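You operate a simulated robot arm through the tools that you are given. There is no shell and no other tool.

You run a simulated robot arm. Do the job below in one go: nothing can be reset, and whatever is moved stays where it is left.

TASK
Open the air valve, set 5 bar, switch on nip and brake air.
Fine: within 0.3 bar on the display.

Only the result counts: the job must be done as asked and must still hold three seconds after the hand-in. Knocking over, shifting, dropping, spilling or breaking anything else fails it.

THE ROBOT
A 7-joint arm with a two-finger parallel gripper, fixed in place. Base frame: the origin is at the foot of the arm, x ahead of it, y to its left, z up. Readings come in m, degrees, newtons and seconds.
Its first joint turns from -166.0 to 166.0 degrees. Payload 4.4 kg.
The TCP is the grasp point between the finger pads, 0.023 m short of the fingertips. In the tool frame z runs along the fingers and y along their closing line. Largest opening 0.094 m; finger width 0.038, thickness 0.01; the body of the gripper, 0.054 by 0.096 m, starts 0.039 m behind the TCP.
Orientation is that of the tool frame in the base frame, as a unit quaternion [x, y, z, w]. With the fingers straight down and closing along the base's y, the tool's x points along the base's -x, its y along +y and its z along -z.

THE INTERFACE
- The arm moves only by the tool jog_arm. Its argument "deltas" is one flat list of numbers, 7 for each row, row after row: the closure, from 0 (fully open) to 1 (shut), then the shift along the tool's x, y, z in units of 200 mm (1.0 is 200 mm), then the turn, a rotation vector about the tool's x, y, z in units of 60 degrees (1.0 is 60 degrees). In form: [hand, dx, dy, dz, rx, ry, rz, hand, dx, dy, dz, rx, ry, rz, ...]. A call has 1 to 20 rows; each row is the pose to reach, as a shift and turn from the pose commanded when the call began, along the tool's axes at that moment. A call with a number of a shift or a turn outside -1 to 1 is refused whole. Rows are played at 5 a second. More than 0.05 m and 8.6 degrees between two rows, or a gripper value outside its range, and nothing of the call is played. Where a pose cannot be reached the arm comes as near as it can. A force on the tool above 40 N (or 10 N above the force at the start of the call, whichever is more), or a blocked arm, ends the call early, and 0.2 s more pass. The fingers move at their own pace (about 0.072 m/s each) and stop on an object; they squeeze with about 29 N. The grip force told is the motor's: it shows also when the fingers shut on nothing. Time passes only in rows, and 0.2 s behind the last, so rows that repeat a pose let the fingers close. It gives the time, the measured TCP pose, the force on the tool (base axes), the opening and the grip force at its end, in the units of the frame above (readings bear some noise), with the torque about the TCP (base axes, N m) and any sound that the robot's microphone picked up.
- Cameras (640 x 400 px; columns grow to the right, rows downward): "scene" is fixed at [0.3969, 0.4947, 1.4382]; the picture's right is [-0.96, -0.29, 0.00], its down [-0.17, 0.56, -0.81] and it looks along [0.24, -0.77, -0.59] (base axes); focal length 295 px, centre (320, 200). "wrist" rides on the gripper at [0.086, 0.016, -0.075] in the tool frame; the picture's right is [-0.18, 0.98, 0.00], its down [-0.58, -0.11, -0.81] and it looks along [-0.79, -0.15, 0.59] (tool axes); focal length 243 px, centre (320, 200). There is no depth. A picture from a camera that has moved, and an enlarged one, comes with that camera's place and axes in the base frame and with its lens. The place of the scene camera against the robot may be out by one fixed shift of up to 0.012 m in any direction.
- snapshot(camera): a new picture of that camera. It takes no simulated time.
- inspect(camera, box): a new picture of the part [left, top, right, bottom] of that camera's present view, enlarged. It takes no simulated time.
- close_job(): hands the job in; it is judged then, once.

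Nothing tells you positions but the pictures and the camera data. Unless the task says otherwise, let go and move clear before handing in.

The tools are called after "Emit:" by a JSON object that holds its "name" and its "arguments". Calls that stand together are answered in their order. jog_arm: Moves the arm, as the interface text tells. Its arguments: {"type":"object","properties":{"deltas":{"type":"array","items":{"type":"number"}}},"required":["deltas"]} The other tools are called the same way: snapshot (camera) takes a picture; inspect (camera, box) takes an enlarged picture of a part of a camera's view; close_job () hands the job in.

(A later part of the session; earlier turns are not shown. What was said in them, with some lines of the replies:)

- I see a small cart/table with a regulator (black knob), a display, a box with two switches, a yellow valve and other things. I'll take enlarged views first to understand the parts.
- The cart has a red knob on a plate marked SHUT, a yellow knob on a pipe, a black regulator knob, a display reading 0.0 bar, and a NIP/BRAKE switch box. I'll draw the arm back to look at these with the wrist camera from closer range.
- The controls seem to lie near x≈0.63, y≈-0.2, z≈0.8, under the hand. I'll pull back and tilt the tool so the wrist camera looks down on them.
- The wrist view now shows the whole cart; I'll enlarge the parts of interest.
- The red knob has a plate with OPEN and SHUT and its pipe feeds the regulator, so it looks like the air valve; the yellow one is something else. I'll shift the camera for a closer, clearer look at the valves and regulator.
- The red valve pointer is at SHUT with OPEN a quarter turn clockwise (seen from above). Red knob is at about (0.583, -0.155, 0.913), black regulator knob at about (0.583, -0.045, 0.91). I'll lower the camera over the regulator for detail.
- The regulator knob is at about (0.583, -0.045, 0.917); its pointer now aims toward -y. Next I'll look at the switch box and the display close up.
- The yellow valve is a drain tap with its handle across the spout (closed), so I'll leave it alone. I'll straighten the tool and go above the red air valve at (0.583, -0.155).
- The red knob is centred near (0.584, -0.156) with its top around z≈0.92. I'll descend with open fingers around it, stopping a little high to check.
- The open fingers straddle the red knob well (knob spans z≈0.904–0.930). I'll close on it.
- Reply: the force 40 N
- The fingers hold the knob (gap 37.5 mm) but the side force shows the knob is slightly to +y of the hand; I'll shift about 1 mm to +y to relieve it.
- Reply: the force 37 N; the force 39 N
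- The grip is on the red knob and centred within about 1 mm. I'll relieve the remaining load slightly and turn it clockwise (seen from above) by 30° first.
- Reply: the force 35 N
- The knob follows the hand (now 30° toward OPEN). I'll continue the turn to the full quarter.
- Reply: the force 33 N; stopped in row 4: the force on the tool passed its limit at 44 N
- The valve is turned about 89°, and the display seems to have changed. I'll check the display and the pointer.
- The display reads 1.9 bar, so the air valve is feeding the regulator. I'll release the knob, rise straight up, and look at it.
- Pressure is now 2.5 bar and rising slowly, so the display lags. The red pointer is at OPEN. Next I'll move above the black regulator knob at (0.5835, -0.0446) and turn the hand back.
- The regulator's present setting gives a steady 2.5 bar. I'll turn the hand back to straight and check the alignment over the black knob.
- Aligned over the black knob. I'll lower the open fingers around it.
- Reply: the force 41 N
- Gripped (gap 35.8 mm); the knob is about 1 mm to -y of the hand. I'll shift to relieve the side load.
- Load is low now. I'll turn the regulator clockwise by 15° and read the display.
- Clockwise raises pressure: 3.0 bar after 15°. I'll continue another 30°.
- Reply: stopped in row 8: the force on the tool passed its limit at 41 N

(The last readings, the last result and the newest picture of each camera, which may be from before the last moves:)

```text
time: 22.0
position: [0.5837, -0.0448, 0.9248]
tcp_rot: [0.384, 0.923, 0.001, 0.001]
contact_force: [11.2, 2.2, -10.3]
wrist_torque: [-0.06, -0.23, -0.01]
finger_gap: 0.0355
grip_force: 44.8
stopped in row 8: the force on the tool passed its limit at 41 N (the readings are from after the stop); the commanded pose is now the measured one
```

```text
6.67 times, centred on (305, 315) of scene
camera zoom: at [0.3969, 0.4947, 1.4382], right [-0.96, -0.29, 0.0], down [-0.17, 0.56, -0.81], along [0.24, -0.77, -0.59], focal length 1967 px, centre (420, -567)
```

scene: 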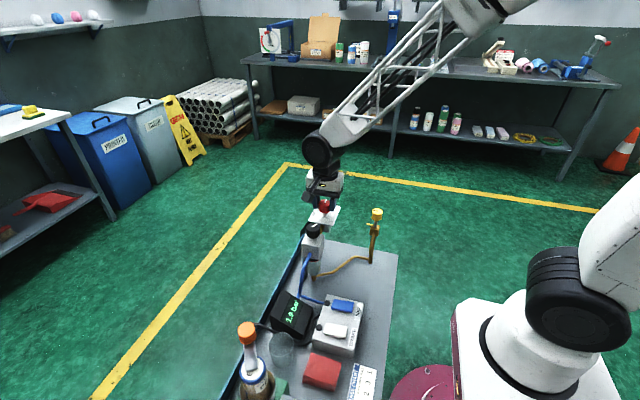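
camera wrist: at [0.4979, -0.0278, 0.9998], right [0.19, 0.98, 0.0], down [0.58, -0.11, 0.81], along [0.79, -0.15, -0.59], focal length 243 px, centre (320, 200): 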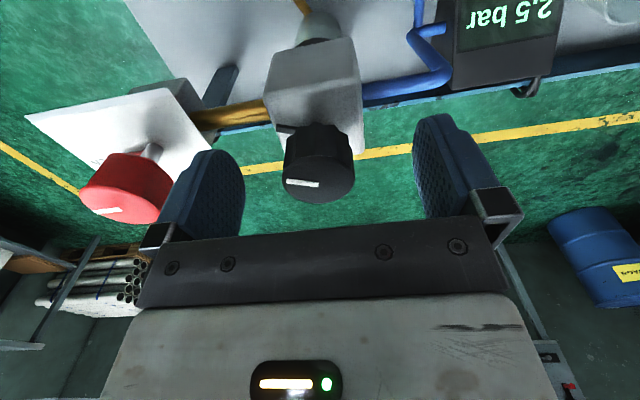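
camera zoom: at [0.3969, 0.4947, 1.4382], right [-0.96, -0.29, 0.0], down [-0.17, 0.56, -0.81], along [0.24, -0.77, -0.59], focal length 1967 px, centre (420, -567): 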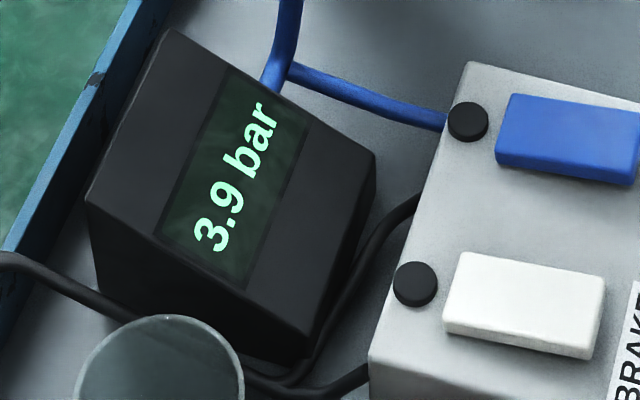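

3.9 bar after 45° total; about 35° more is needed. I'll turn that and let it settle.

Emit:
{"name": "jog_arm", "arguments": {"deltas": [1, 0, 0, 0, 0, 0, 0.1, 1, 0, 0, 0, 0, 0, 0.2, 1, 0, 0, 0, 0, 0, 0.3, 1, 0, 0, 0, 0, 0, 0.4, 1, 0, 0, 0, 0, 0, 0.48, 1, 0, 0, 0, 0, 0, 0.56, 1, 0, 0, 0, 0, 0, 0.56, 1, 0, 0, 0, 0, 0, 0.56]}}

Emit:
{"name": "inspect", "arguments": {"camera": "scene", "box": [265, 285, 345, 345]}}

```text
time: 23.2
position: [0.5855, -0.0437, 0.9265]
tcp_rot: [0.584, 0.812, 0.0, 0.001]
contact_force: [11.5, 3.1, -10.4]
wrist_torque: [0.06, -0.24, -0.03]
finger_gap: 0.0354
grip_force: 44.8
stopped in row 5: the force on the tool passed its limit at 41 N (the readings are from after the stop); the commanded pose is now the measured one
```

```text
6.67 times, centred on (305, 315) of scene
camera zoom: at [0.3969, 0.4947, 1.4382], right [-0.96, -0.29, 0.0], down [-0.17, 0.56, -0.81], along [0.24, -0.77, -0.59], focal length 1967 px, centre (420, -567)
```

zoom: 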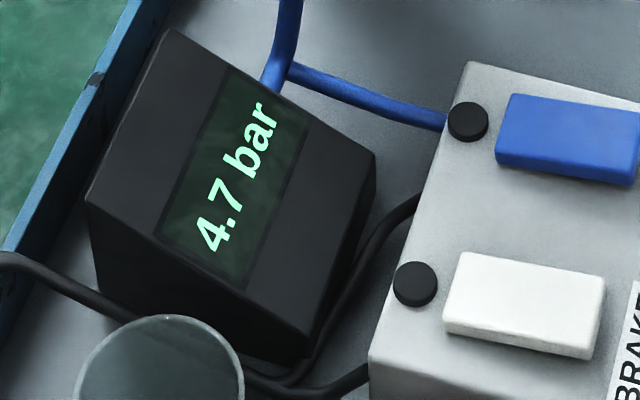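

Emit:
{"name": "jog_arm", "arguments": {"deltas": [1, 0, 0, 0, 0, 0, 0, 1, 0, 0, 0, 0, 0, 0, 1, 0, 0, 0, 0, 0, 0, 1, 0, 0, 0, 0, 0, 0]}}

Emit:
{"name": "inspect", "arguments": {"camera": "scene", "box": [265, 285, 345, 345]}}

```text
time: 24.2
position: [0.5842, -0.0435, 0.925]
tcp_rot: [0.584, 0.812, 0.0, 0.001]
contact_force: [20.1, 8.0, -15.7]
wrist_torque: [0.18, -0.45, 0.02]
finger_gap: 0.0353
grip_force: 44.7
```

```text
6.67 times, centred on (305, 315) of scene
camera zoom: at [0.3969, 0.4947, 1.4382], right [-0.96, -0.29, 0.0], down [-0.17, 0.56, -0.81], along [0.24, -0.77, -0.59], focal length 1967 px, centre (420, -567)
```

zoom: 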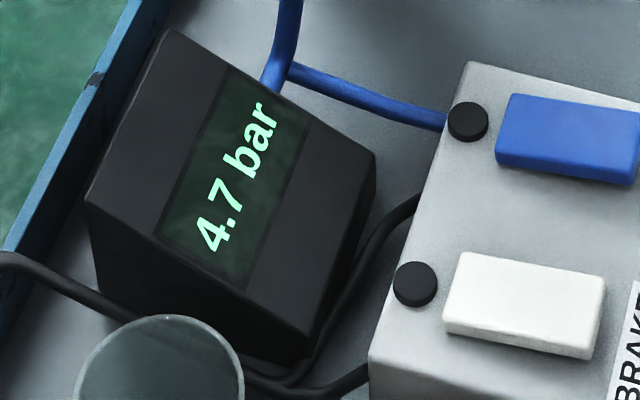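

Steady at 4.7 bar; I'll add about 9.5° more while relieving the side load slightly.

Emit:
{"name": "jog_arm", "arguments": {"deltas": [1, 0, 0.0015, 0.001, 0, 0, 0.05, 1, 0, 0.0025, 0.001, 0, 0, 0.1, 1, 0, 0.0025, 0.001, 0, 0, 0.155, 1, 0, 0.0025, 0.001, 0, 0, 0.155, 1, 0, 0.0025, 0.001, 0, 0, 0.155]}}

Emit:
{"name": "inspect", "arguments": {"camera": "scene", "box": [265, 285, 345, 345]}}

```text
time: 25.4
position: [0.585, -0.0444, 0.926]
tcp_rot: [0.648, 0.762, 0.001, 0.002]
contact_force: [-3.9, -24.9, 15.3]
wrist_torque: [-0.46, 0.29, 0.01]
finger_gap: 0.0353
grip_force: 44.7
```

```text
6.67 times, centred on (305, 315) of scene
camera zoom: at [0.3969, 0.4947, 1.4382], right [-0.96, -0.29, 0.0], down [-0.17, 0.56, -0.81], along [0.24, -0.77, -0.59], focal length 1967 px, centre (420, -567)
```

zoom: 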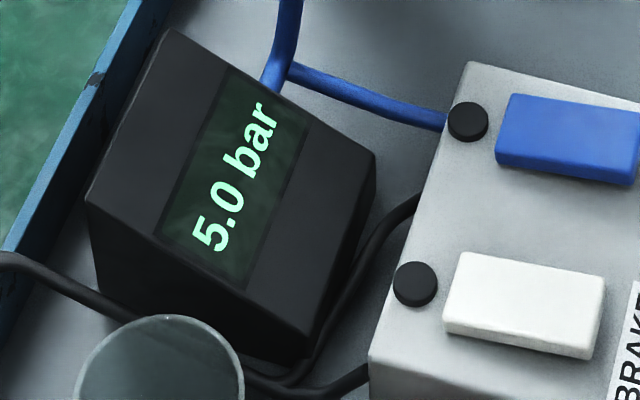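

The display reads 5.0 bar. I'll release the regulator knob and rise straight up.

Emit:
{"name": "jog_arm", "arguments": {"deltas": [0, 0, 0, 0, 0, 0, 0, 0, 0, 0, 0, 0, 0, 0, 0, 0, 0, 0, 0, 0, 0, 0, 0, 0, 0, 0, 0, 0, 0, 0, 0, -0.2, 0, 0, 0, 0, 0, 0, -0.4, 0, 0, 0, 0, 0, 0, -0.6, 0, 0, 0]}}

Emit:
{"name": "inspect", "arguments": {"camera": "scene", "box": [265, 285, 345, 345]}}

Emit:
{"name": "snapshot", "arguments": {"camera": "wrist"}}

Emit:
{"name": "snapshot", "arguments": {"camera": "scene"}}

```text
time: 27.0
position: [0.5846, -0.0444, 1.0472]
tcp_rot: [0.648, 0.761, 0.001, 0.001]
contact_force: [1.4, -0.6, 0.3]
wrist_torque: [0.02, -0.01, 0.0]
finger_gap: 0.0937
grip_force: 0.0
```

```text
6.67 times, centred on (305, 315) of scene
camera zoom: at [0.3969, 0.4947, 1.4382], right [-0.96, -0.29, 0.0], down [-0.17, 0.56, -0.81], along [0.24, -0.77, -0.59], focal length 1967 px, centre (420, -567)
```

zoom: 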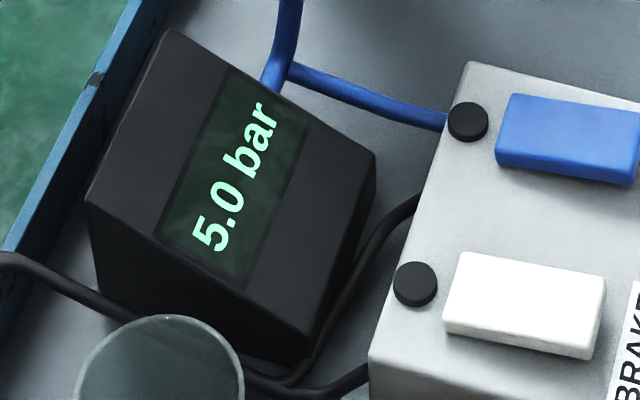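

```text
taken
camera wrist: at [0.5874, 0.0431, 1.1213], right [1.0, -0.02, 0.0], down [-0.02, -0.59, 0.81], along [-0.02, -0.81, -0.59], focal length 243 px, centre (320, 200)
```

wrist: 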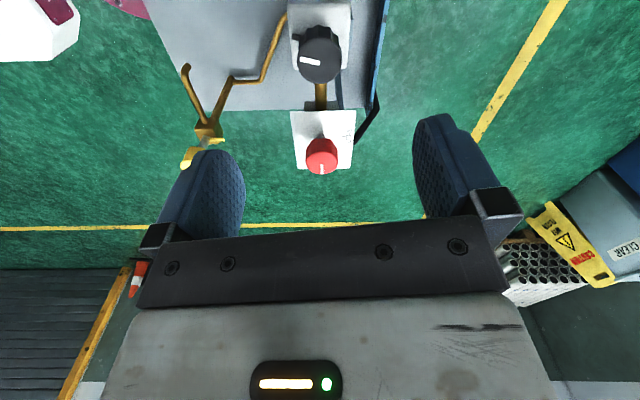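

```text
taken
```

scene: 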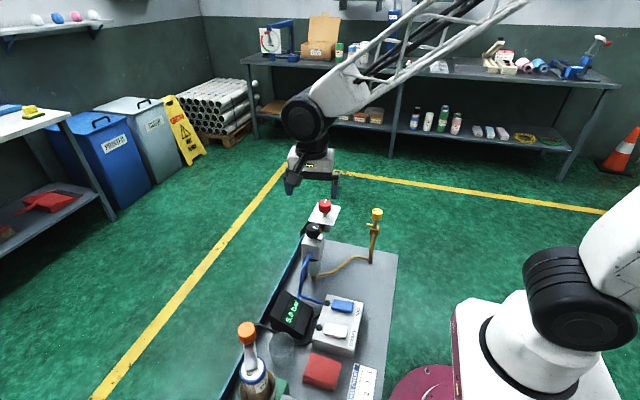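

Pressure holds at 5.0 bar. Now I'll move toward the switch box (about x≈0.47, y≈0.06–0.13) while turning the hand back.

Emit:
{"name": "jog_arm", "arguments": {"deltas": [0, 0.1, -0.07, 0, 0, 0, -0.125, 0, 0.2, -0.14, 0, 0, 0, -0.25, 0, 0.3, -0.21, 0, 0, 0, -0.375, 0, 0.4, -0.28, 0, 0, 0, -0.5, 0, 0.5, -0.35, 0, 0, 0, -0.625, 0, 0.6, -0.42, 0, 0, 0, -0.75, 0, 0.7, -0.49, 0, 0, 0, -0.875, 0, 0.794, -0.555, 0, 0, 0, -1.0]}}

Emit:
{"name": "snapshot", "arguments": {"camera": "wrist"}}

```text
time: 28.8
position: [0.4484, 0.093, 1.0481]
tcp_rot: [0.179, 0.984, 0.0, 0.0]
contact_force: [0.5, -0.8, -0.2]
wrist_torque: [0.0, 0.0, 0.01]
finger_gap: 0.0942
grip_force: 0.0
```

```text
taken
camera wrist: at [0.3742, 0.1391, 1.1215], right [0.52, 0.85, 0.0], down [0.5, -0.31, 0.81], along [0.69, -0.42, -0.59], focal length 243 px, centre (320, 200)
```

wrist: 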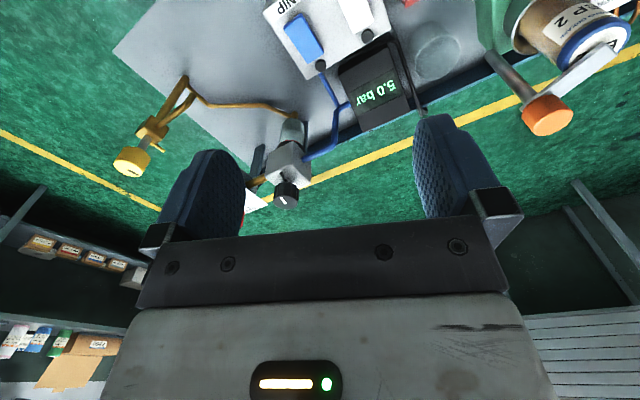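

Emit:
{"name": "jog_arm", "arguments": {"deltas": [0, 0.07, 0.035, 0.08, 0, 0, -0.115, 0, 0.14, 0.07, 0.16, 0, 0, -0.23, 0, 0.21, 0.103, 0.25, 0, 0, -0.344]}}

Emit:
{"name": "jog_arm", "arguments": {"deltas": [0, 0, 0, 0.07, 0, 0.13, 0, 0, 0, 0, 0.14, 0, 0.26, 0, 0, 0, 0, 0.21, 0, 0.39, 0, 0, 0, 0, 0.28, 0, 0.52, 0, 0, 0, 0, 0.35, 0, 0.65, 0]}}

Emit:
{"name": "snapshot", "arguments": {"camera": "wrist"}}

Emit:
{"name": "snapshot", "arguments": {"camera": "scene"}}

```text
time: 29.6
position: [0.4164, 0.1283, 0.9959]
tcp_rot: [0.0, 1.0, 0.0, 0.001]
contact_force: [-0.1, 0.0, 0.3]
wrist_torque: [0.03, -0.02, -0.03]
finger_gap: 0.0939
grip_force: 0.1
```

```text
time: 30.8
position: [0.4178, 0.1293, 0.9259]
tcp_rot: [0.001, 0.942, 0.001, -0.334]
contact_force: [-0.6, -0.2, -0.4]
wrist_torque: [0.0, 0.03, 0.0]
finger_gap: 0.0941
grip_force: 0.1
```

```text
taken
camera wrist: at [0.3968, 0.145, 1.0389], right [0.15, 0.98, -0.12], down [0.96, -0.11, 0.26], along [0.24, -0.15, -0.96], focal length 243 px, centre (320, 200)
```

wrist: 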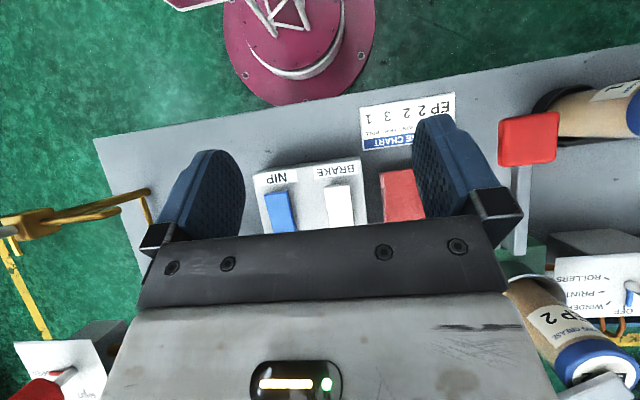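

```text
taken
```

scene: 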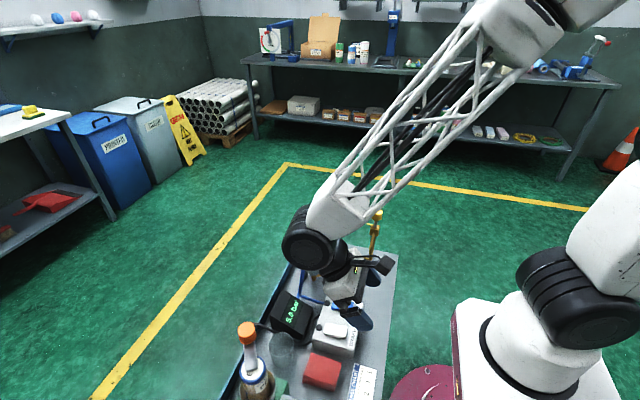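

Emit:
{"name": "jog_arm", "arguments": {"deltas": [0, -0.07, -0.05, -0.15, 0, 0, 0, 0, -0.14, -0.1, -0.305, 0, 0, 0]}}

Emit:
{"name": "snapshot", "arguments": {"camera": "wrist"}}

Emit:
{"name": "inspect", "arguments": {"camera": "wrist", "box": [240, 130, 400, 240]}}

```text
time: 31.4
position: [0.477, 0.1081, 0.956]
tcp_rot: [0.001, 0.943, 0.0, -0.333]
contact_force: [-0.3, 0.5, -0.6]
wrist_torque: [-0.03, 0.01, -0.02]
finger_gap: 0.0939
grip_force: 0.1
```

```text
taken
camera wrist: at [0.4577, 0.1249, 1.0679], right [0.15, 0.98, -0.12], down [0.96, -0.11, 0.26], along [0.25, -0.15, -0.96], focal length 243 px, centre (320, 200)
```

wrist: 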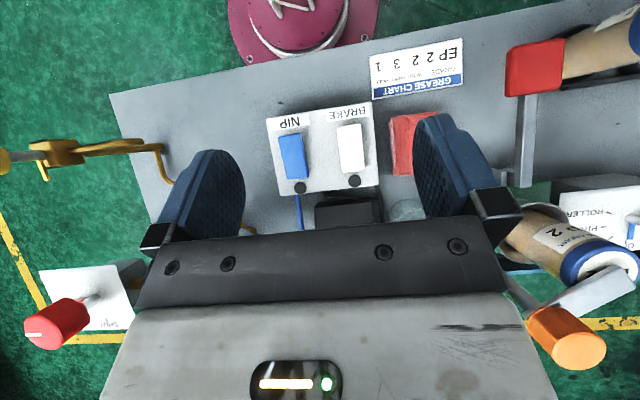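

```text
3.64 times, centred on (320, 185) of wrist
camera zoom: at [0.4577, 0.1249, 1.0679], right [0.15, 0.98, -0.12], down [0.96, -0.11, 0.26], along [0.25, -0.15, -0.96], focal length 882 px, centre (320, 254)
```

zoom: 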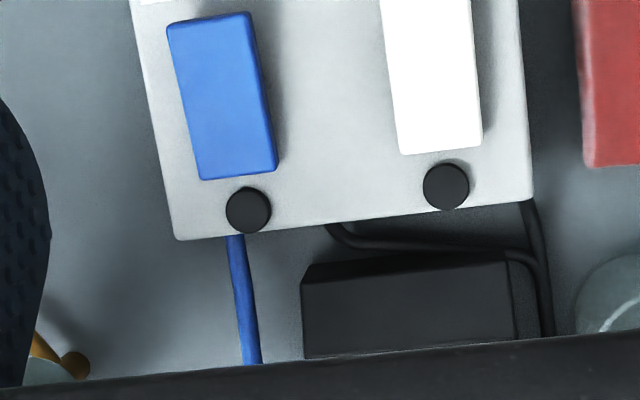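

The two rocker-like buttons are near x≈0.474 with NIP at y≈0.055, tops around z≈0.77. I'll straighten the tool above NIP and look from near.

Emit:
{"name": "jog_arm", "arguments": {"deltas": [0, -0.058, -0.053, 0.076, 0, -0.13, 0, 0, -0.116, -0.106, 0.153, 0, -0.26, 0, 0, -0.174, -0.159, 0.229, 0, -0.39, 0, 0, -0.232, -0.212, 0.306, 0, -0.52, 0, 0, -0.29, -0.265, 0.382, 0, -0.65, 0, 0, -0.29, -0.265, 0.382, 0, -0.65, 0]}}

Emit:
{"name": "snapshot", "arguments": {"camera": "wrist"}}

Emit:
{"name": "inspect", "arguments": {"camera": "wrist", "box": [240, 10, 440, 150]}}

Emit:
{"name": "snapshot", "arguments": {"camera": "scene"}}

```text
time: 32.8
position: [0.4763, 0.0544, 0.858]
tcp_rot: [0.001, 1.0, 0.0, 0.002]
contact_force: [-0.4, 0.3, -0.9]
wrist_torque: [0.02, -0.02, 0.02]
finger_gap: 0.094
grip_force: 0.0
```

```text
taken
camera wrist: at [0.3897, 0.0712, 0.9316], right [0.19, 0.98, 0.0], down [0.58, -0.11, 0.81], along [0.79, -0.15, -0.59], focal length 243 px, centre (320, 200)
```

wrist: 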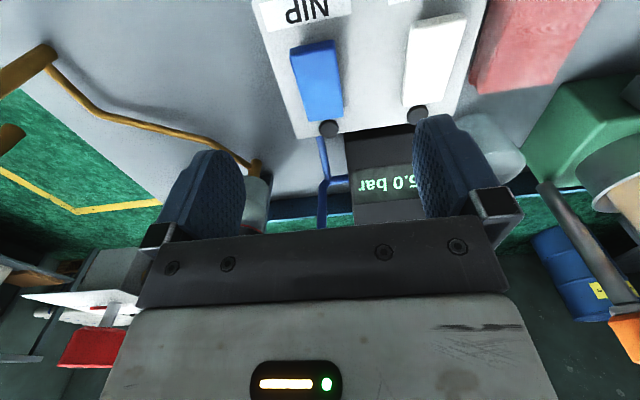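

```text
2.86 times, centred on (340, 80) of wrist
camera zoom: at [0.3897, 0.0712, 0.9316], right [0.19, 0.98, 0.0], down [0.58, -0.11, 0.81], along [0.79, -0.15, -0.59], focal length 693 px, centre (263, 543)
```

zoom: 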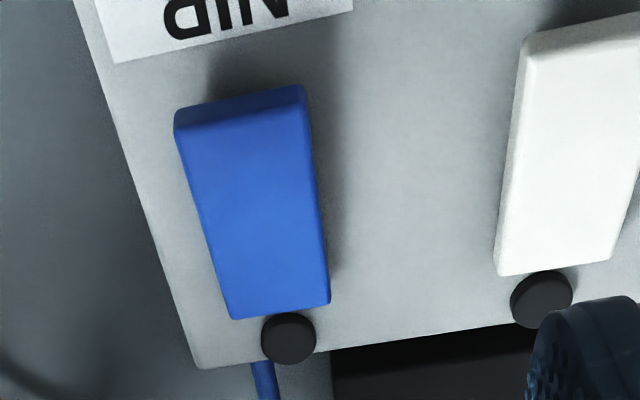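

```text
taken
```

scene: 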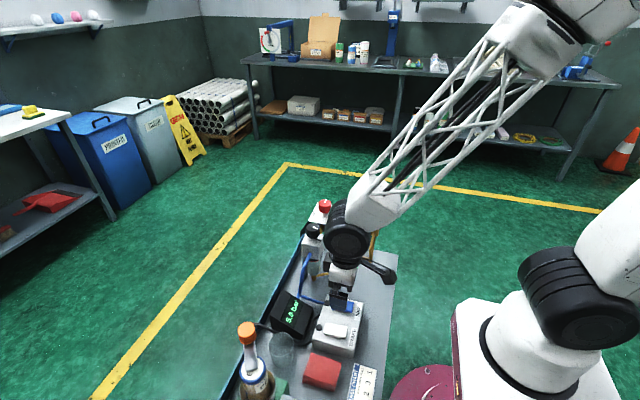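

The NIP button spans about x 0.453–0.50 at y≈0.055, with its label end apparently raised. I'll close the fingers and go just above its label end.

Emit:
{"name": "jog_arm", "arguments": {"deltas": [1, 0.06, 0.003, 0, 0, 0, 0, 1, 0.12, 0.003, 0, 0, 0, 0, 1, 0.12, 0.003, 0.08, 0, 0, 0, 1, 0.12, 0.003, 0.16, 0, 0, 0, 1, 0.12, 0.003, 0.23, 0, 0, 0]}}

Emit:
{"name": "snapshot", "arguments": {"camera": "wrist"}}

Emit:
{"name": "inspect", "arguments": {"camera": "scene", "box": [300, 270, 390, 350]}}

```text
time: 34.0
position: [0.4511, 0.0562, 0.8123]
tcp_rot: [0.001, 1.0, 0.0, 0.0]
contact_force: [0.6, 0.3, 0.4]
wrist_torque: [-0.03, -0.01, 0.01]
finger_gap: 0.0001
grip_force: 28.9
```

```text
taken
camera wrist: at [0.3649, 0.0723, 0.8867], right [0.19, 0.98, 0.0], down [0.58, -0.11, 0.81], along [0.79, -0.15, -0.59], focal length 243 px, centre (320, 200)
```

wrist: 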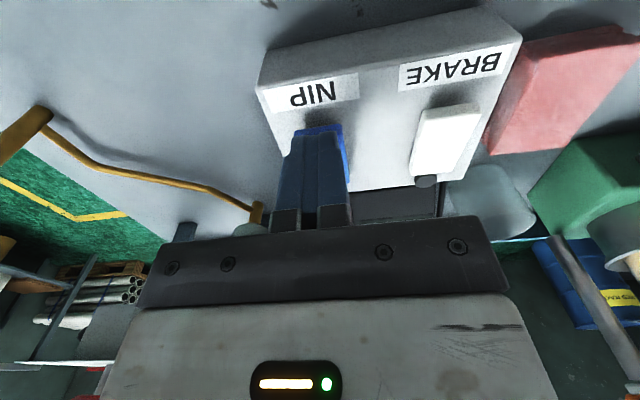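

```text
5.00 times, centred on (345, 310) of scene
camera zoom: at [0.3969, 0.4947, 1.4382], right [-0.96, -0.29, 0.0], down [-0.17, 0.56, -0.81], along [0.24, -0.77, -0.59], focal length 1476 px, centre (195, -350)
```

zoom: 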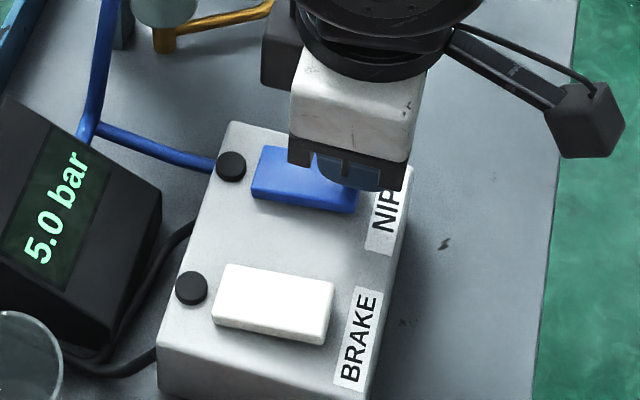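

Fingers are closed and over the label end of NIP. I'll press down in small steps and watch the force.

Emit:
{"name": "jog_arm", "arguments": {"deltas": [1, 0, 0, 0.015, 0, 0, 0, 1, 0, 0, 0.03, 0, 0, 0, 1, 0, 0, 0.045, 0, 0, 0, 1, 0, 0, 0.06, 0, 0, 0, 1, 0, 0, 0.07, 0, 0, 0]}}

Emit:
{"name": "inspect", "arguments": {"camera": "scene", "box": [300, 270, 390, 350]}}

```text
time: 35.2
position: [0.4516, 0.0563, 0.8]
tcp_rot: [0.002, 1.0, 0.0, 0.001]
contact_force: [-2.2, -0.7, 4.0]
wrist_torque: [-0.03, -0.05, 0.03]
finger_gap: 0.0
grip_force: 28.4
stopped in row 5: the force on the tool passed its limit at 45 N (the readings are from after the stop); the commanded pose is now the measured one
```

```text
5.00 times, centred on (345, 310) of scene
camera zoom: at [0.3969, 0.4947, 1.4382], right [-0.96, -0.29, 0.0], down [-0.17, 0.56, -0.81], along [0.24, -0.77, -0.59], focal length 1476 px, centre (195, -350)
```

zoom: 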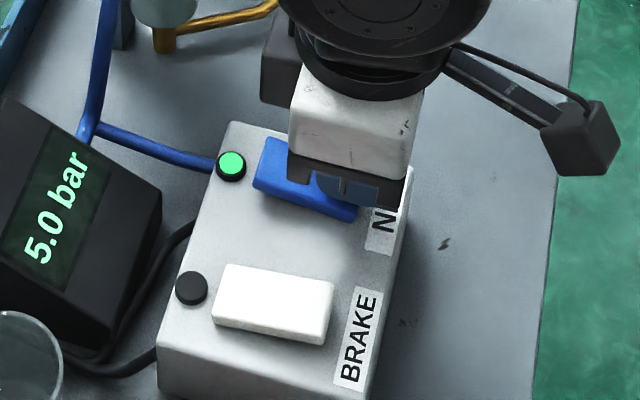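

The NIP lamp is lit green. I'll lift, move over to BRAKE's label end (y≈0.1255), and press it the same way.

Emit:
{"name": "jog_arm", "arguments": {"deltas": [1, 0, 0, -0.1, 0, 0, 0, 1, 0, 0, -0.2, 0, 0, 0, 1, 0, 0.17, -0.2, 0, 0, 0, 1, 0, 0.345, -0.2, 0, 0, 0, 1, 0, 0.345, -0.13, 0, 0, 0, 1, 0, 0.345, -0.06, 0, 0, 0]}}

Emit:
{"name": "snapshot", "arguments": {"camera": "wrist"}}

Emit:
{"name": "inspect", "arguments": {"camera": "scene", "box": [300, 270, 390, 350]}}

```text
time: 36.6
position: [0.4523, 0.1257, 0.8128]
tcp_rot: [0.001, 1.0, 0.0, 0.0]
contact_force: [0.4, -1.1, -0.8]
wrist_torque: [-0.02, 0.0, 0.0]
finger_gap: 0.0
grip_force: 29.3
```

```text
taken
camera wrist: at [0.366, 0.1424, 0.8868], right [0.19, 0.98, 0.0], down [0.58, -0.11, 0.81], along [0.79, -0.15, -0.59], focal length 243 px, centre (320, 200)
```

wrist: 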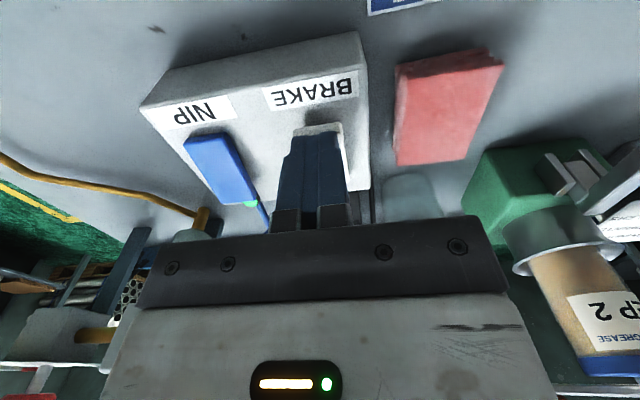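

```text
5.00 times, centred on (345, 310) of scene
camera zoom: at [0.3969, 0.4947, 1.4382], right [-0.96, -0.29, 0.0], down [-0.17, 0.56, -0.81], along [0.24, -0.77, -0.59], focal length 1476 px, centre (195, -350)
```

zoom: 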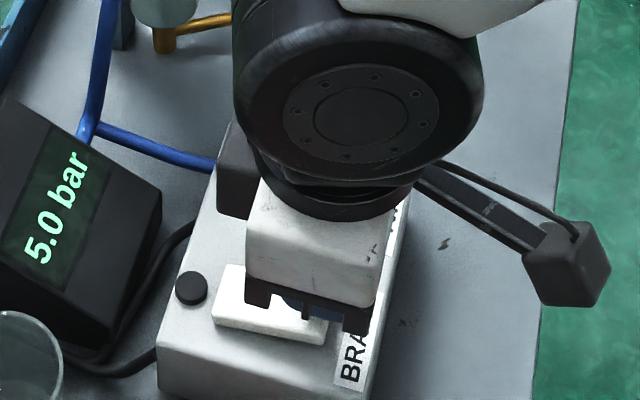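

Fingers are over the BRAKE label end, with the same geometry as before. I'll press it.

Emit:
{"name": "jog_arm", "arguments": {"deltas": [1, 0, 0, 0.015, 0, 0, 0, 1, 0, 0, 0.03, 0, 0, 0, 1, 0, 0, 0.045, 0, 0, 0, 1, 0, 0, 0.06, 0, 0, 0, 1, 0, 0, 0.07, 0, 0, 0]}}

Emit:
{"name": "inspect", "arguments": {"camera": "scene", "box": [300, 270, 390, 350]}}

```text
time: 37.8
position: [0.4513, 0.1259, 0.8008]
tcp_rot: [0.001, 1.0, -0.001, 0.001]
contact_force: [-7.2, -0.4, 8.7]
wrist_torque: [-0.05, -0.01, -0.01]
finger_gap: 0.0
grip_force: 29.0
stopped in row 5: the force on the tool passed its limit at 54 N (the readings are from after the stop); the commanded pose is now the measured one
```

```text
5.00 times, centred on (345, 310) of scene
camera zoom: at [0.3969, 0.4947, 1.4382], right [-0.96, -0.29, 0.0], down [-0.17, 0.56, -0.81], along [0.24, -0.77, -0.59], focal length 1476 px, centre (195, -350)
```

zoom: 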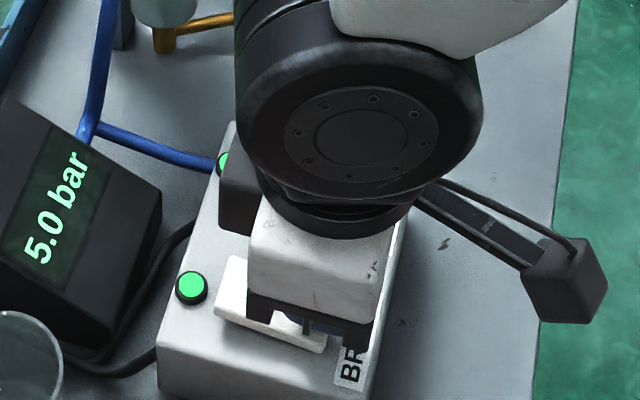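

Both lamps are green and the display still reads 5.0 bar. I'll lift clear and check everything again.

Emit:
{"name": "jog_arm", "arguments": {"deltas": [1, 0, 0, -0.1, 0, 0, 0, 1, 0, 0, -0.3, 0, 0, 0, 0.5, 0, 0, -0.5, 0, 0, 0, 0, 0, 0, -0.7, 0, 0, 0, 0, 0, 0, -0.9, 0, 0, 0, 0, 0, 0, -1.0, 0, 0, 0]}}

Emit:
{"name": "jog_arm", "arguments": {"deltas": [0, 0.2, 0, -0.1, 0, 0, 0, 0, 0.4, 0, -0.2, 0, 0, 0, 0, 0.5, 0, -0.4, 0, 0, 0, 0, 0.5, 0, -0.4, 0, 0, 0, 0, 0.5, 0, -0.4, 0, 0, 0, 0, 0.5, 0, -0.4, 0, 0, 0]}}

Emit:
{"name": "snapshot", "arguments": {"camera": "scene"}}

Emit:
{"name": "inspect", "arguments": {"camera": "scene", "box": [260, 270, 380, 360]}}

Emit:
{"name": "inspect", "arguments": {"camera": "scene", "box": [280, 190, 400, 270]}}

Emit:
{"name": "snapshot", "arguments": {"camera": "wrist"}}

```text
time: 39.2
position: [0.4509, 0.1248, 1.0006]
tcp_rot: [0.001, 1.0, 0.0, 0.001]
contact_force: [-0.9, -0.2, 0.6]
wrist_torque: [-0.01, 0.01, 0.01]
finger_gap: 0.0939
grip_force: 0.1
```

```text
time: 40.6
position: [0.3513, 0.1274, 1.0788]
tcp_rot: [0.001, 1.0, 0.0, 0.0]
contact_force: [0.9, 0.2, -0.2]
wrist_torque: [-0.04, 0.01, -0.05]
finger_gap: 0.0941
grip_force: 0.1
```

```text
taken
```

scene: 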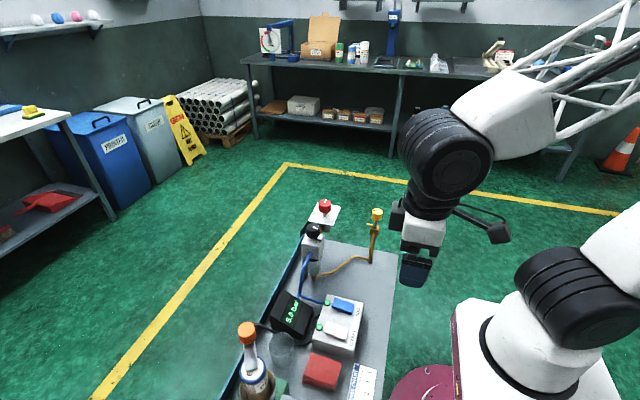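

```text
4.44 times, centred on (320, 315) of scene
camera zoom: at [0.3969, 0.4947, 1.4382], right [-0.96, -0.29, 0.0], down [-0.17, 0.56, -0.81], along [0.24, -0.77, -0.59], focal length 1312 px, centre (320, -311)
```

zoom: 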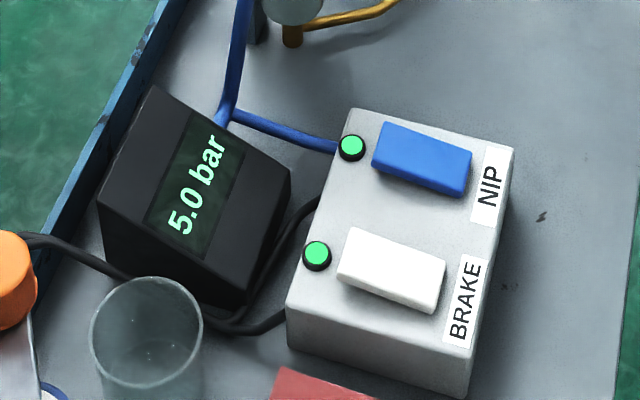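

```text
5.00 times, centred on (340, 230) of scene
camera zoom: at [0.3969, 0.4947, 1.4382], right [-0.96, -0.29, 0.0], down [-0.17, 0.56, -0.81], along [0.24, -0.77, -0.59], focal length 1476 px, centre (220, 50)
```

zoom: 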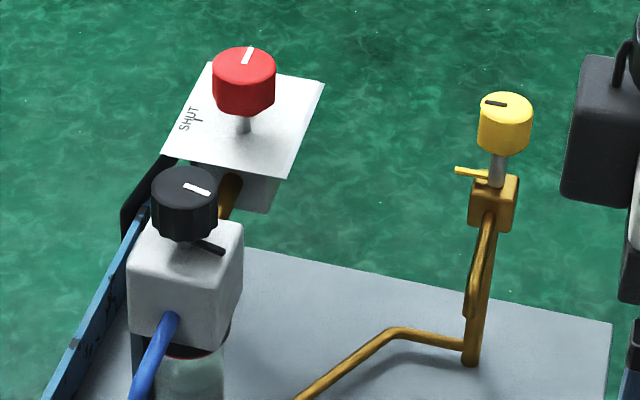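

```text
taken
camera wrist: at [0.2655, 0.1435, 1.153], right [0.19, 0.98, 0.0], down [0.58, -0.11, 0.81], along [0.79, -0.15, -0.59], focal length 243 px, centre (320, 200)
```

wrist: 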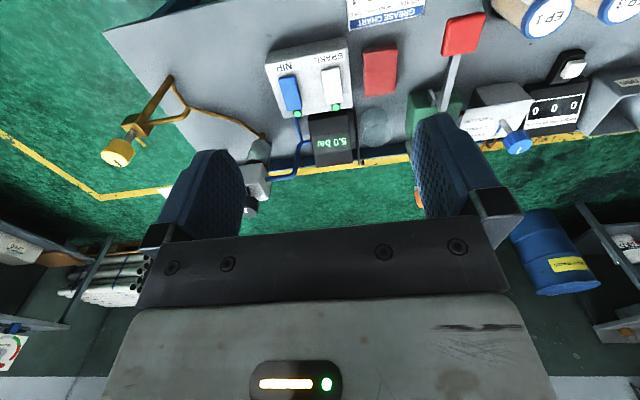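

The wrap-up view shows the red valve pointer at OPEN, a steady 5.0 bar, both lamps green, nothing disturbed, and the arm clear with the gripper open. I'm handing the job in.

Emit:
{"name": "close_job", "arguments": {}}

```text
The job is handed in.
```

The job is handed in. The air valve is open, the display reads 5.0 bar, and the NIP and BRAKE switches are both on with their lamps green.

- **Air valve:** I turned the red knob from SHUT to OPEN, about 89° by the hand's readings. In the last picture its pointer is within about 3° of OPEN. I left the yellow valve alone, because its handle lay across the spout and it looked like a closed drain tap.
- **Pressure:** The regulator knob now gives 5.0 bar. The reading was the same after both switches went on and after the arm had moved away.
- **Switches:** I pressed each switch once at its label end.

In the last pictures nothing else on the cart looked moved. The arm is clear of the cart with the gripper open.
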